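You operate a simulated robot arm through the tools that you are given. There is no shell and no other tool. Be economical: measure what you need, move in short steps, check, and stop when the job is done.

You are at the controls of a simulated robot arm. One attempt, no reset.

Task
Take the tin marked "primer" from the wheeled grid table and put it on top of the grey block.

The check looks at the end state, three seconds after you hand in, the way a careful person would. Anything else that was tipped, shoved, dropped, spilled or broken makes it a failure.

Robot
A 7-joint arm with a two-finger parallel gripper, fixed in place. Base frame: the origin is at the foot of the arm, x ahead of it, y to its left, z up; the work surface is at about z = 0. Units: m, degrees, N and s.
With the tool pointing down near the work surface it reaches from about 0.24 to 0.62 m from the base axis. Its first joint turns from -66.0 to 66.0 degrees. Payload 2.6 kg.
Tool frame: the origin (TCP) lies between the finger pads and is the grasp point; the fingertips stand 0.03 m ahead of it; z points along the fingers, y is the line along which they close. Largest opening 0.094 m; finger width 0.028, thickness 0.01; the body of the gripper, 0.05 by 0.096 m, starts 0.055 m behind the TCP.
Orientation is that of the tool frame in the base frame, as a unit quaternion [w, x, y, z]. With the fingers straight down and closing along the base's y, the tool's x points along the base's -x, its y along +y and its z along -z.

Tools
- The arm moves only by the tool nudge_tool. Its argument "deltas" is a list of rows, each a list of 3 entries, a list of its own where there are three numbers: the shift along the tool's x, y, z in m, then the turn, a rotation vector about the tool's x, y, z in degrees, then the gripper command, from -1 (shut) to 1 (fully open), values between in proportion. In form: [[[x, y, z], [rx, ry, rz], claw], ...]. A call has 1 to 10 rows; each row is the pose to reach, as a shift and turn from the pose commanded when the call began, along the tool's axes at that moment. Rows are played at 5 a second. More than 0.05 m and 8.6 degrees between two rows, or a gripper value outside its range, and nothing of the call is played. A pose out of reach is approached as far as the arm can. The call stops where the force on the tool passes 40 N (or 10 N more than at its start, if that is more) or the arm is blocked; 0.2 s more then pass. Each finger travels about 0.072 m/s and halts on what it meets, pressing with about 21 N; the grip force reading is that of the motor and also rises with nothing between the fingers. The clock runs only during rows and for 0.2 s after the last one: add rows that repeat a pose to give the fingers time. It gives the time, the measured TCP pose, the force on the tool (base axes), the opening and the grip force at its end, in the units of the frame above (readings bear some noise).
- Cameras (640 x 400 px; columns grow to the right, rows downward): "scene" is fixed at [0.0158, 0.4162, 0.5754]; the picture's right is [-0.92, -0.40, 0.00], its down [-0.18, 0.41, -0.89] and it looks along [0.36, -0.82, -0.45] (base axes); focal length 358 px, centre (320, 200). "wrist" rides on the gripper at [-0.037, 0, -0.058] in the tool frame; the picture's right is [0.00, -1.00, 0.00], its down [0.97, 0.00, -0.24] and it looks along [0.24, 0.00, 0.97] (tool axes); focal length 218 px, centre (320, 200).
- grab_frame(camera): a new picture of that camera. No time passes.
- point_at(camera, pixels): for up to 12 pixels [column, row] of the newest picture of that camera ("zoom" is the newest enlarged one), the place [x, y, z] in the base frame of the surface seen there, good to about 0.002 m. No time passes.
- close_up(camera, box): a new picture of the part [left, top, right, bottom] of that camera's present view, enlarged. No time passes.
- close_job(): hands the job in; it is judged then, once.

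Go step by step. Measure first, check grasps and placings, and put right what went wrong. The budget is 60 turns and 22 pictures, counting those below and the enlarged ones. Unless the task says otherwise, let go and move clear before handing in, and close with one line.

The tools are called after "Emit:" by a JSON object that holds its "name" and its "arguments". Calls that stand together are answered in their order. nudge_tool: Moves the arm, as the interface text tells. Its arguments: {"type":"object","properties":{"deltas":{"type":"array","items":{"type":"array"}}},"required":["deltas"]} The other tools are called the same way: grab_frame (camera) takes a picture; point_at (camera, pixels) gives the place of the surface under pixels of a picture; close_up (camera, box) takes an enlarged picture of a part of a camera's view; close_job () hands the job in.

At the start:

```text
t: 0.0
eef_pos: [0.3473, -0.2045, 0.316]
tcp_rot: [0.0, 0.0, 1.0, -0.001]
contact_force: [-1.0, 1.5, 0.4]
grip_width: 0.0943
gripper_force: 0.0
```

scene: 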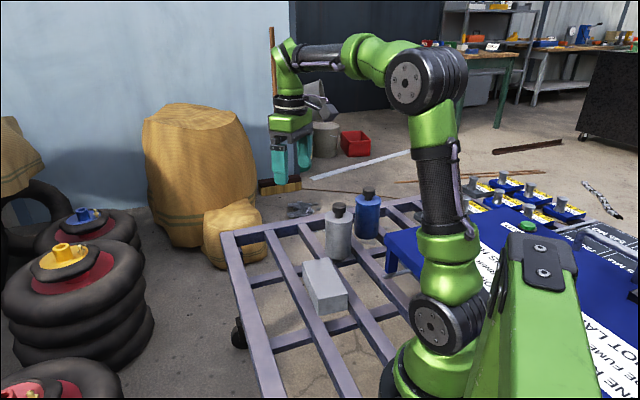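
wrist: 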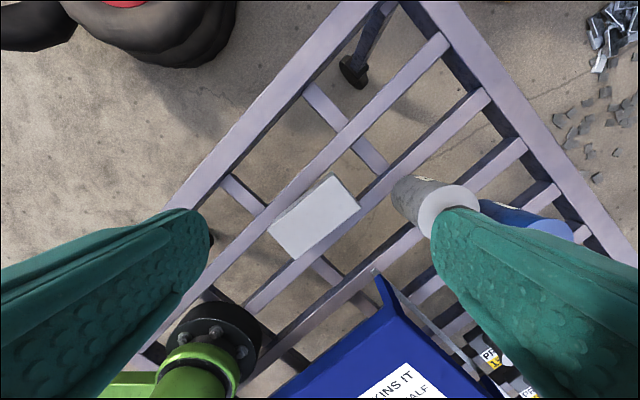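

The scene shows a grey tin near (339,232), a blue one near (368,215), and the grey block at (324,285). I'll enlarge that area to look for the labels.

Emit:
{"name": "close_up", "arguments": {"camera": "scene", "box": [270, 170, 430, 330]}}

Emit:
{"name": "close_up", "arguments": {"camera": "wrist", "box": [240, 150, 600, 375]}}

```text
2.50 times, centred on (350, 250) of scene
```

zoom: 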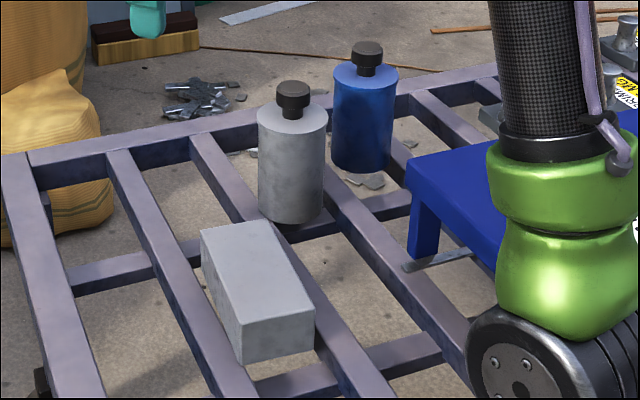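

```text
1.78 times, centred on (420, 262) of wrist
```

zoom: 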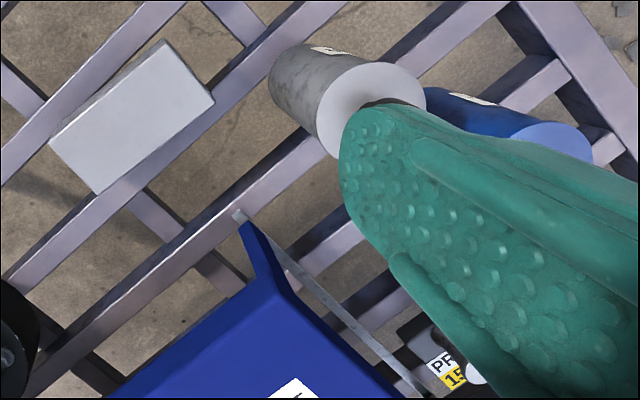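

The labels sit on the +x side of both tins (zoom pixels (330,50) and (470,97)), so they can't be read from here. I'll measure the positions of the tins, block and table before moving the camera.

Emit:
{"name": "point_at", "arguments": {"camera": "zoom", "pixels": [[330, 50], [470, 97], [345, 85], [405, 75], [333, 140], [540, 150], [128, 118], [160, 40], [214, 102], [50, 145], [97, 193], [190, 200]]}}

Emit:
{"name": "point_at", "arguments": {"camera": "scene", "pixels": [[339, 206], [343, 222], [330, 218], [351, 216], [343, 255], [369, 188], [368, 200], [354, 197], [380, 197], [368, 235], [320, 270], [335, 308]]}}

```text
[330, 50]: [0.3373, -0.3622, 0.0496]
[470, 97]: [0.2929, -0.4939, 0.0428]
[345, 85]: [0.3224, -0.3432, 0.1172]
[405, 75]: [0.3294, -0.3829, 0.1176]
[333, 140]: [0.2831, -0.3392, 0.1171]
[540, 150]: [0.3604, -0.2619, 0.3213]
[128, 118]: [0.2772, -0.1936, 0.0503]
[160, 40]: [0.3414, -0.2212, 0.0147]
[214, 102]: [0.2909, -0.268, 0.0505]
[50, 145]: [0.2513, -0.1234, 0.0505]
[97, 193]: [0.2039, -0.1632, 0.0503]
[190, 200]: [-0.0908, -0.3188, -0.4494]
```

```text
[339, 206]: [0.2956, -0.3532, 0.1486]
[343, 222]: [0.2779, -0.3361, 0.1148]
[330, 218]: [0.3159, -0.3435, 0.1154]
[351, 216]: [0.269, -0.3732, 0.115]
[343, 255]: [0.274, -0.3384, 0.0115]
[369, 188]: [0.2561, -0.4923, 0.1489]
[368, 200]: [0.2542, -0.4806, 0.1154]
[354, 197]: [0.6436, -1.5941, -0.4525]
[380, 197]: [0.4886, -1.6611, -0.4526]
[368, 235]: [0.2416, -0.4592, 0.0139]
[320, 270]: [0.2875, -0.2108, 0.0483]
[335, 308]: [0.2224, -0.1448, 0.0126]
```

The grey tin is at about (0.302,-0.363) and the blue one at about (0.26,-0.495), both with body tops at z≈0.117. The block top is at z≈0.05. I'll move further out on the +x side and tilt the camera back to read the labels.

Emit:
{"name": "nudge_tool", "arguments": {"deltas": [[[-0.025, -0.04, 0], [0, 5, 0], 1], [[-0.05, -0.08, 0], [0, 10, 0], 1], [[-0.075, -0.12, 0], [0, 15, 0], 1], [[-0.09, -0.15, 0], [0, 20, 0], 1], [[-0.1, -0.18, 0], [0, 25, 0], 1], [[-0.1, -0.19, 0], [0, 28, 0], 1], [[-0.1, -0.19, 0], [0, 28, 0], 1]]}}

Emit:
{"name": "grab_frame", "arguments": {"camera": "wrist"}}

```text
t: 1.6
eef_pos: [0.372, -0.347, 0.2625]
tcp_rot: [-0.219, 0.0, 0.976, -0.001]
contact_force: [-0.4, -0.2, 0.2]
grip_width: 0.0942
gripper_force: 0.1
out of reach, approached as far as the arm can: row 3, 4, 5, 6, 7
```

```text
17 pictures are left
```

wrist: 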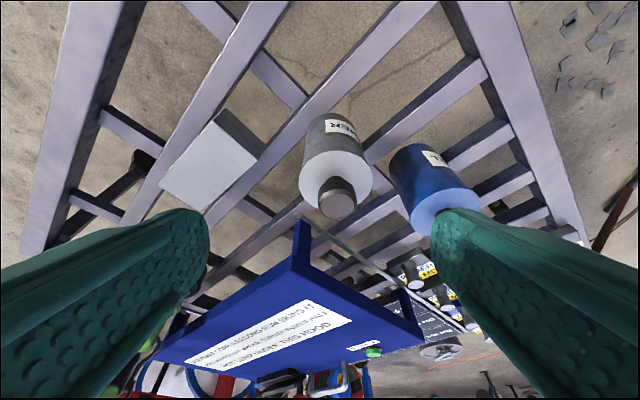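

Emit:
{"name": "close_up", "arguments": {"camera": "wrist", "box": [290, 95, 490, 220]}}

```text
3.20 times, centred on (390, 158) of wrist
```

zoom: 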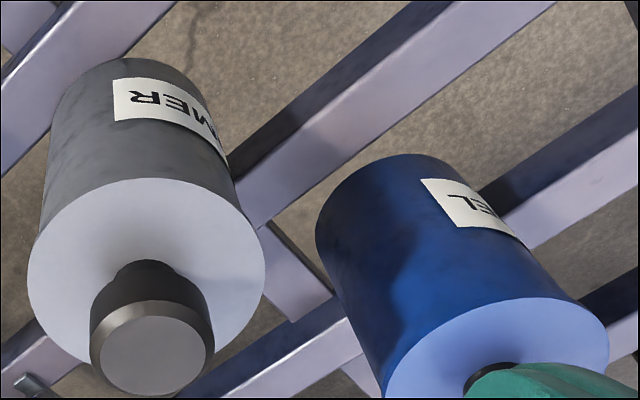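

The grey tin's label ends in "MER" and the blue one's in "EL", so the grey tin is the primer. Next I'll measure its rim and cap accurately, and the block corners.

Emit:
{"name": "point_at", "arguments": {"camera": "zoom", "pixels": [[33, 268], [261, 258], [140, 184], [80, 354], [155, 355], [235, 320], [220, 200], [60, 215], [103, 350], [208, 350], [320, 225], [385, 385]]}}

Emit:
{"name": "point_at", "arguments": {"camera": "wrist", "pixels": [[213, 121], [256, 158], [161, 185], [203, 210], [208, 165], [270, 130], [300, 105], [400, 190], [415, 215], [470, 205], [330, 215], [305, 228]]}}

```text
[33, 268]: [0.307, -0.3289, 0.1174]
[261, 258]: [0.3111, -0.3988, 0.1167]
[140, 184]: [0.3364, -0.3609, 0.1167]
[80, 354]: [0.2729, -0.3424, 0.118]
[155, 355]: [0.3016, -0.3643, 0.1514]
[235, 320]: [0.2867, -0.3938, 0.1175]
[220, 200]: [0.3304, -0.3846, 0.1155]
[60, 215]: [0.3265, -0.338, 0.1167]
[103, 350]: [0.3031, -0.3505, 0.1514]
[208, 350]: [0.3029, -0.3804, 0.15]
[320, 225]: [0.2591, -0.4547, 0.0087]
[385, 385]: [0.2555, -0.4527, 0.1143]
```

```text
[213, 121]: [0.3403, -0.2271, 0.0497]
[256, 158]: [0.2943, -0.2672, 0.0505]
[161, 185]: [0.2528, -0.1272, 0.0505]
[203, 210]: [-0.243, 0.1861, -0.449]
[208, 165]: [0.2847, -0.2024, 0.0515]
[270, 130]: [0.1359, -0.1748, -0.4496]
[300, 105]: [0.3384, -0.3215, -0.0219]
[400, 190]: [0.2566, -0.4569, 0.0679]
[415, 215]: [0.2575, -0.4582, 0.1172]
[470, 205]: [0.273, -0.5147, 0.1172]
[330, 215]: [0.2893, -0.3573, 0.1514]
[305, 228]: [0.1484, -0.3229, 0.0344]
```

The tin is centred at (0.301,-0.364), about 71 mm across, with its body top at 0.117 and cap top at 0.151. The block is centred at (0.272,-0.196) with its top at 0.0505. I'll level the tool and move above the tin.

Emit:
{"name": "nudge_tool", "arguments": {"deltas": [[[0.016, -0.004, 0.007], [0, -6.3, 0], 1], [[0.032, -0.008, 0.015], [0, -12.6, 0], 1], [[0.048, -0.013, 0.022], [0, -19, 0], 1], [[0.064, -0.017, 0.03], [0, -25.3, 0], 1], [[0.064, -0.017, 0.03], [0, -25.3, 0], 1]]}}

```text
t: 2.8
eef_pos: [0.3014, -0.3654, 0.266]
tcp_rot: [-0.022, 0.0, 1.0, 0.001]
contact_force: [0.6, 0.1, -0.2]
grip_width: 0.0938
gripper_force: 0.1
```

The tool is above the tin with about 2.5° of tilt left. I'll take that out, come down partway and check.

Emit:
{"name": "nudge_tool", "arguments": {"deltas": [[[0, 0.001, 0], [0, -2.6, 0], 1], [[-0.0015, 0.0012, 0.03], [0, -2.6, 0], 1], [[-0.0027, 0.0014, 0.06], [0, -2.6, 0], 1], [[-0.0027, 0.0014, 0.06], [0, -2.6, 0], 1]]}}

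Emit:
{"name": "grab_frame", "arguments": {"camera": "wrist"}}

Emit:
{"name": "close_up", "arguments": {"camera": "scene", "box": [260, 110, 420, 270]}}

```text
t: 3.8
eef_pos: [0.3003, -0.3634, 0.2066]
tcp_rot: [-0.001, 0.0, 1.0, 0.001]
contact_force: [0.1, -1.5, -0.5]
grip_width: 0.0941
gripper_force: 0.0
```

```text
15 pictures are left
```

wrist: 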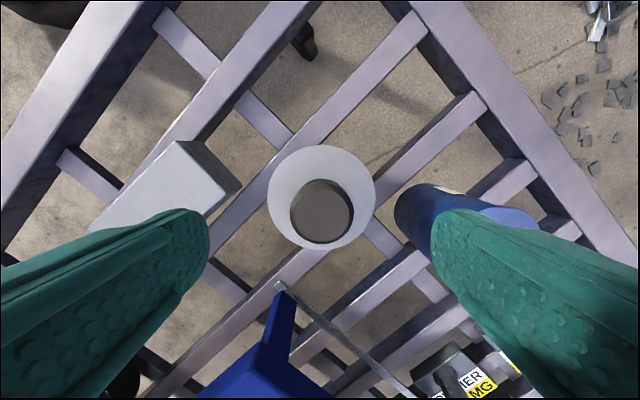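

```text
2.50 times, centred on (340, 190) of scene
```

zoom: 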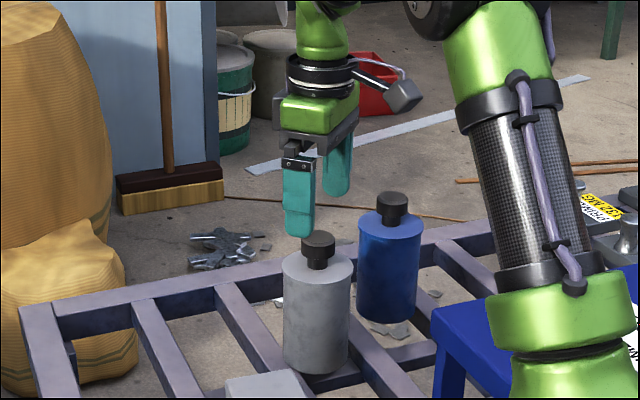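

The tin's rim is centred between the fingers (columns 267–376), and the blue tin is clear of them. I'll descend to z≈0.103, which leaves the palm above the cap.

Emit:
{"name": "nudge_tool", "arguments": {"deltas": [[[-0.001, -0.0005, 0.025], [0, 0, 0], 1], [[-0.001, -0.0005, 0.05], [0, 0, 0], 1], [[-0.001, -0.0005, 0.075], [0, 0, 0], 1], [[-0.001, -0.0005, 0.092], [0, 0, 0], 1], [[-0.001, -0.0005, 0.103], [0, 0, 0], 1], [[-0.001, -0.0005, 0.103], [0, 0, 0], 1]]}}

Emit:
{"name": "close_up", "arguments": {"camera": "scene", "box": [260, 130, 420, 290]}}

```text
t: 5.2
eef_pos: [0.3015, -0.3641, 0.1025]
tcp_rot: [-0.001, 0.0, 1.0, 0.0]
contact_force: [0.3, -0.3, 0.5]
grip_width: 0.0941
gripper_force: 0.0
```

```text
2.50 times, centred on (340, 210) of scene
```

zoom: 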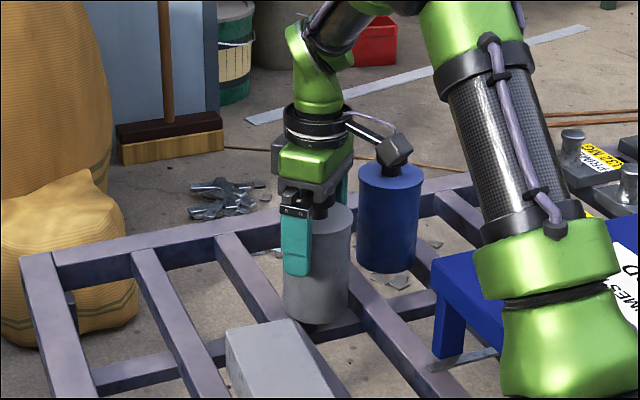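

The fingers straddle the tin and there's no contact force, so I'll close the gripper.

Emit:
{"name": "nudge_tool", "arguments": {"deltas": [[[0, 0, 0], [0, 0, 0], 0.6], [[0, 0, 0], [0, 0, 0], 0.5], [[0, 0, 0], [0, 0, 0], 0.3], [[0, 0, 0], [0, 0, 0], -1], [[0, 0, 0], [0, 0, 0], -1], [[0, 0, 0], [0, 0, 0], -1]]}}

```text
t: 6.6
eef_pos: [0.3023, -0.3639, 0.1024]
tcp_rot: [-0.002, 0.0, 1.0, 0.0]
contact_force: [-0.7, -2.2, 0.1]
grip_width: 0.0756
gripper_force: 21.1
```

The gripper is holding at 75.6 mm with 21 N. I'll lift slowly.

Emit:
{"name": "nudge_tool", "arguments": {"deltas": [[[0, 0, -0.005], [0, 0, 0], -1], [[0, 0, -0.015], [0, 0, 0], -1], [[0, 0, -0.03], [0, 0, 0], -1], [[0, 0, -0.05], [0, 0, 0], -1], [[0, 0, -0.07], [0, 0, 0], -1], [[0, 0, -0.09], [0, 0, 0], -1], [[0, 0, -0.09], [0, 0, 0], -1]]}}

Emit:
{"name": "grab_frame", "arguments": {"camera": "scene"}}

```text
t: 8.2
eef_pos: [0.3041, -0.3635, 0.1926]
tcp_rot: [-0.001, 0.0, 1.0, 0.0]
contact_force: [0.4, 0.7, -4.5]
grip_width: 0.0756
gripper_force: 20.7
```

```text
12 pictures are left
```

scene: 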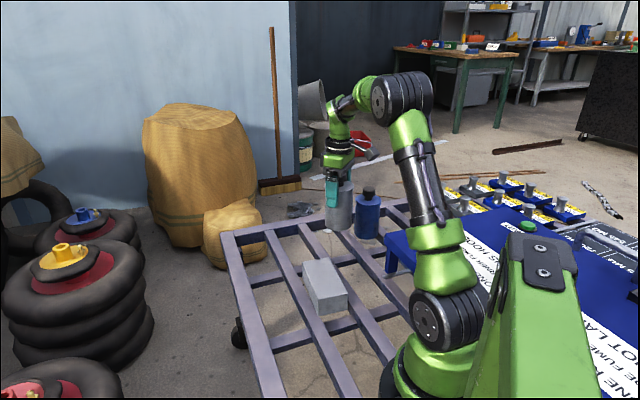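

The tin is lifted, upright, with about 4.5 N on the tool. I'll carry it over the block, raising it another 2 cm.

Emit:
{"name": "nudge_tool", "arguments": {"deltas": [[[0.002, 0.01, -0.01], [0, 0, 0], -1], [[0.006, 0.03, -0.02], [0, 0, 0], -1], [[0.011, 0.055, -0.02], [0, 0, 0], -1], [[0.016, 0.08, -0.02], [0, 0, 0], -1], [[0.021, 0.105, -0.02], [0, 0, 0], -1], [[0.026, 0.13, -0.02], [0, 0, 0], -1], [[0.029, 0.15, -0.02], [0, 0, 0], -1], [[0.031, 0.163, -0.02], [0, 0, 0], -1], [[0.031, 0.1675, -0.02], [0, 0, 0], -1], [[0.031, 0.1675, -0.02], [0, 0, 0], -1]]}}

Emit:
{"name": "grab_frame", "arguments": {"camera": "scene"}}

Emit:
{"name": "grab_frame", "arguments": {"camera": "wrist"}}

```text
t: 10.4
eef_pos: [0.2713, -0.1958, 0.2135]
tcp_rot: [-0.001, 0.0, 1.0, 0.001]
contact_force: [0.7, 0.0, -3.8]
grip_width: 0.0754
gripper_force: 21.5
```

```text
11 pictures are left
```

scene: 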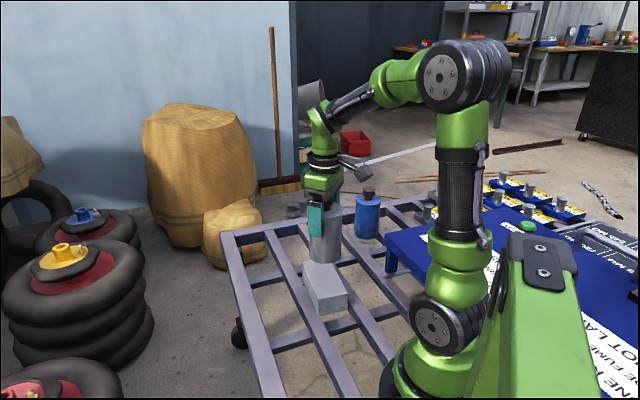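

```text
10 pictures are left
```

wrist: 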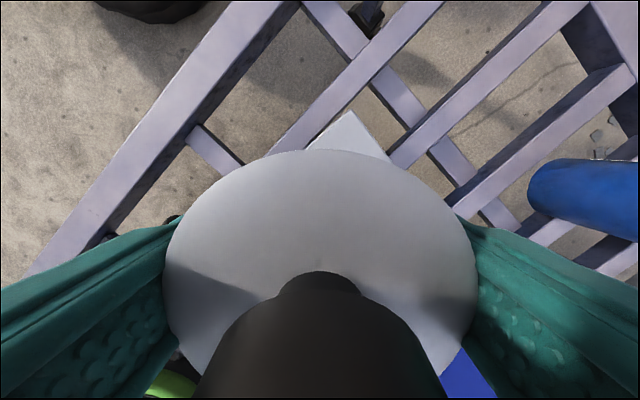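

The tin is over the block, with the block's corner showing at wrist (350,115). I'll measure where the held tin is.

Emit:
{"name": "point_at", "arguments": {"camera": "wrist", "pixels": [[320, 152], [168, 280], [473, 280], [220, 190], [420, 190], [350, 113], [320, 274]]}}

Emit:
{"name": "point_at", "arguments": {"camera": "scene", "pixels": [[327, 255], [318, 252], [338, 250], [320, 270], [330, 300], [345, 292]]}}

```text
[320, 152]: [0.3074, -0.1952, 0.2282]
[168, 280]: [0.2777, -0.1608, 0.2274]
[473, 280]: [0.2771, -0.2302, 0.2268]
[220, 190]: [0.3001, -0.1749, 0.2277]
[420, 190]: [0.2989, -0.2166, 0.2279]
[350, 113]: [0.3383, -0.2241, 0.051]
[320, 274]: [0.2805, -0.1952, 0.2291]
```

```text
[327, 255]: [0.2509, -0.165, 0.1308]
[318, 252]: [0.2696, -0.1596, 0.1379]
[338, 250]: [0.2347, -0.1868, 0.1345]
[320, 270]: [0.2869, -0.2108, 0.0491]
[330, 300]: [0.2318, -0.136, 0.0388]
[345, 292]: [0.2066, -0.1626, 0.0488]
```

The tin centre is (0.271,-0.1955), right over the block centre. I'll lower it until just above contact.

Emit:
{"name": "nudge_tool", "arguments": {"deltas": [[[0, 0, 0.02], [0, 0, 0], -1], [[0, 0, 0.04], [0, 0, 0], -1], [[0, 0, 0.052], [0, 0, 0], -1], [[0, 0, 0.057], [0, 0, 0], -1], [[0, 0, 0.057], [0, 0, 0], -1]]}}

Emit:
{"name": "close_up", "arguments": {"camera": "scene", "box": [280, 210, 370, 320]}}

```text
t: 11.6
eef_pos: [0.2709, -0.1952, 0.1558]
tcp_rot: [-0.001, 0.0, 1.0, 0.0]
contact_force: [-0.7, -0.2, -3.2]
grip_width: 0.0758
gripper_force: 21.0
```

```text
3.64 times, centred on (325, 265) of scene
```

zoom: 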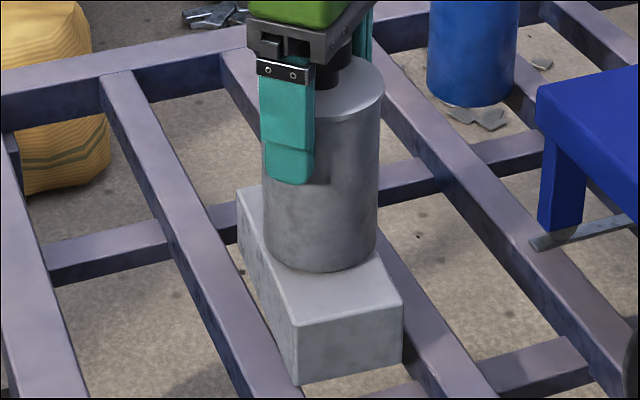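

The tin is only a few mm above the block and the force is still its weight. I'll lower it in 1 mm steps.

Emit:
{"name": "nudge_tool", "arguments": {"deltas": [[[0, 0, 0.001], [0, 0, 0], -1], [[0, 0, 0.002], [0, 0, 0], -1], [[0, 0, 0.002], [0, 0, 0], -1]]}}

```text
t: 12.4
eef_pos: [0.2727, -0.1962, 0.1528]
tcp_rot: [-0.001, 0.0, 1.0, 0.0]
contact_force: [-0.8, -0.3, -4.2]
grip_width: 0.075
gripper_force: 21.1
```

Emit:
{"name": "nudge_tool", "arguments": {"deltas": [[[0, 0, 0.001], [0, 0, 0], -1], [[0, 0, 0.001], [0, 0, 0], -1]]}}

```text
t: 13.0
eef_pos: [0.2709, -0.1959, 0.1524]
tcp_rot: [-0.001, 0.0, 1.0, -0.001]
contact_force: [-0.8, 0.2, -0.1]
grip_width: 0.0752
gripper_force: 21.2
```

The force has gone from -4.2 N to about 0, so the block now carries the tin. I'll press down another 0.3 mm and open gently.

Emit:
{"name": "nudge_tool", "arguments": {"deltas": [[[0, 0, 0.0003], [0, 0, 0], -1], [[0, 0, 0.0003], [0, 0, 0], 0.62], [[0, 0, 0.0003], [0, 0, 0], 0.68], [[0, 0, 0.0003], [0, 0, 0], 0.8], [[0, 0, 0.0003], [0, 0, 0], 1], [[0, 0, 0.0003], [0, 0, 0], 1], [[0, 0, 0.0003], [0, 0, 0], 1]]}}

Emit:
{"name": "grab_frame", "arguments": {"camera": "wrist"}}

```text
t: 14.6
eef_pos: [0.2711, -0.1957, 0.1532]
tcp_rot: [-0.001, -0.001, 1.0, -0.001]
contact_force: [0.7, 0.6, 0.2]
grip_width: 0.094
gripper_force: 0.1
```

```text
8 pictures are left
```

wrist: 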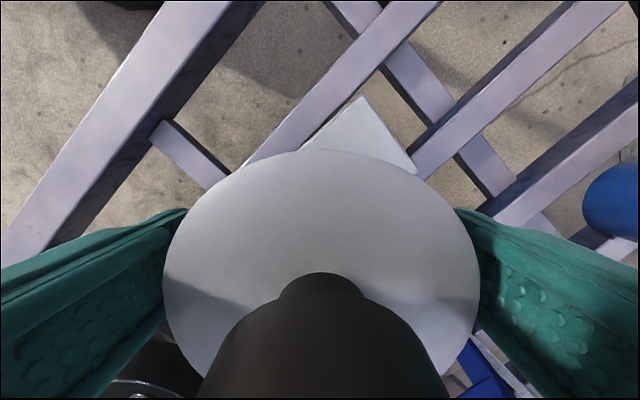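

The fingers are open and the tin hasn't moved. I'll retreat straight up.

Emit:
{"name": "nudge_tool", "arguments": {"deltas": [[[0, 0, -0.01], [0, 0, 0], 1], [[0, 0, -0.03], [0, 0, 0], 1], [[0, 0, -0.06], [0, 0, 0], 1], [[0, 0, -0.09], [0, 0, 0], 1], [[0, 0, -0.12], [0, 0, 0], 1], [[0, 0, -0.15], [0, 0, 0], 1], [[0, 0, -0.15], [0, 0, 0], 1]]}}

Emit:
{"name": "grab_frame", "arguments": {"camera": "scene"}}

Emit:
{"name": "grab_frame", "arguments": {"camera": "wrist"}}

```text
t: 16.2
eef_pos: [0.2712, -0.1957, 0.3026]
tcp_rot: [-0.001, 0.0, 1.0, 0.001]
contact_force: [0.8, -0.6, 0.0]
grip_width: 0.0938
gripper_force: 0.0
```

```text
7 pictures are left
```

scene: 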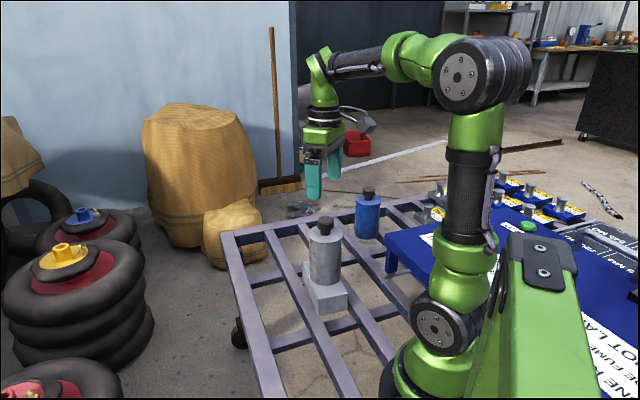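

```text
6 pictures are left
```

wrist: 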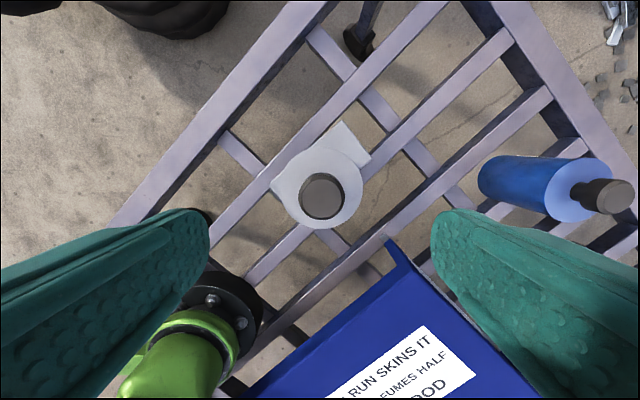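

The tin stands upright at the middle of the block (scene (324,255)). The block and blue tin haven't moved and the arm is clear, so I'm handing in.

Emit:
{"name": "close_job", "arguments": {}}

```text
The job is handed in.
```

The primer tin is standing upright, centred on the grey block; the gripper has let go and moved clear, and nothing else was disturbed.
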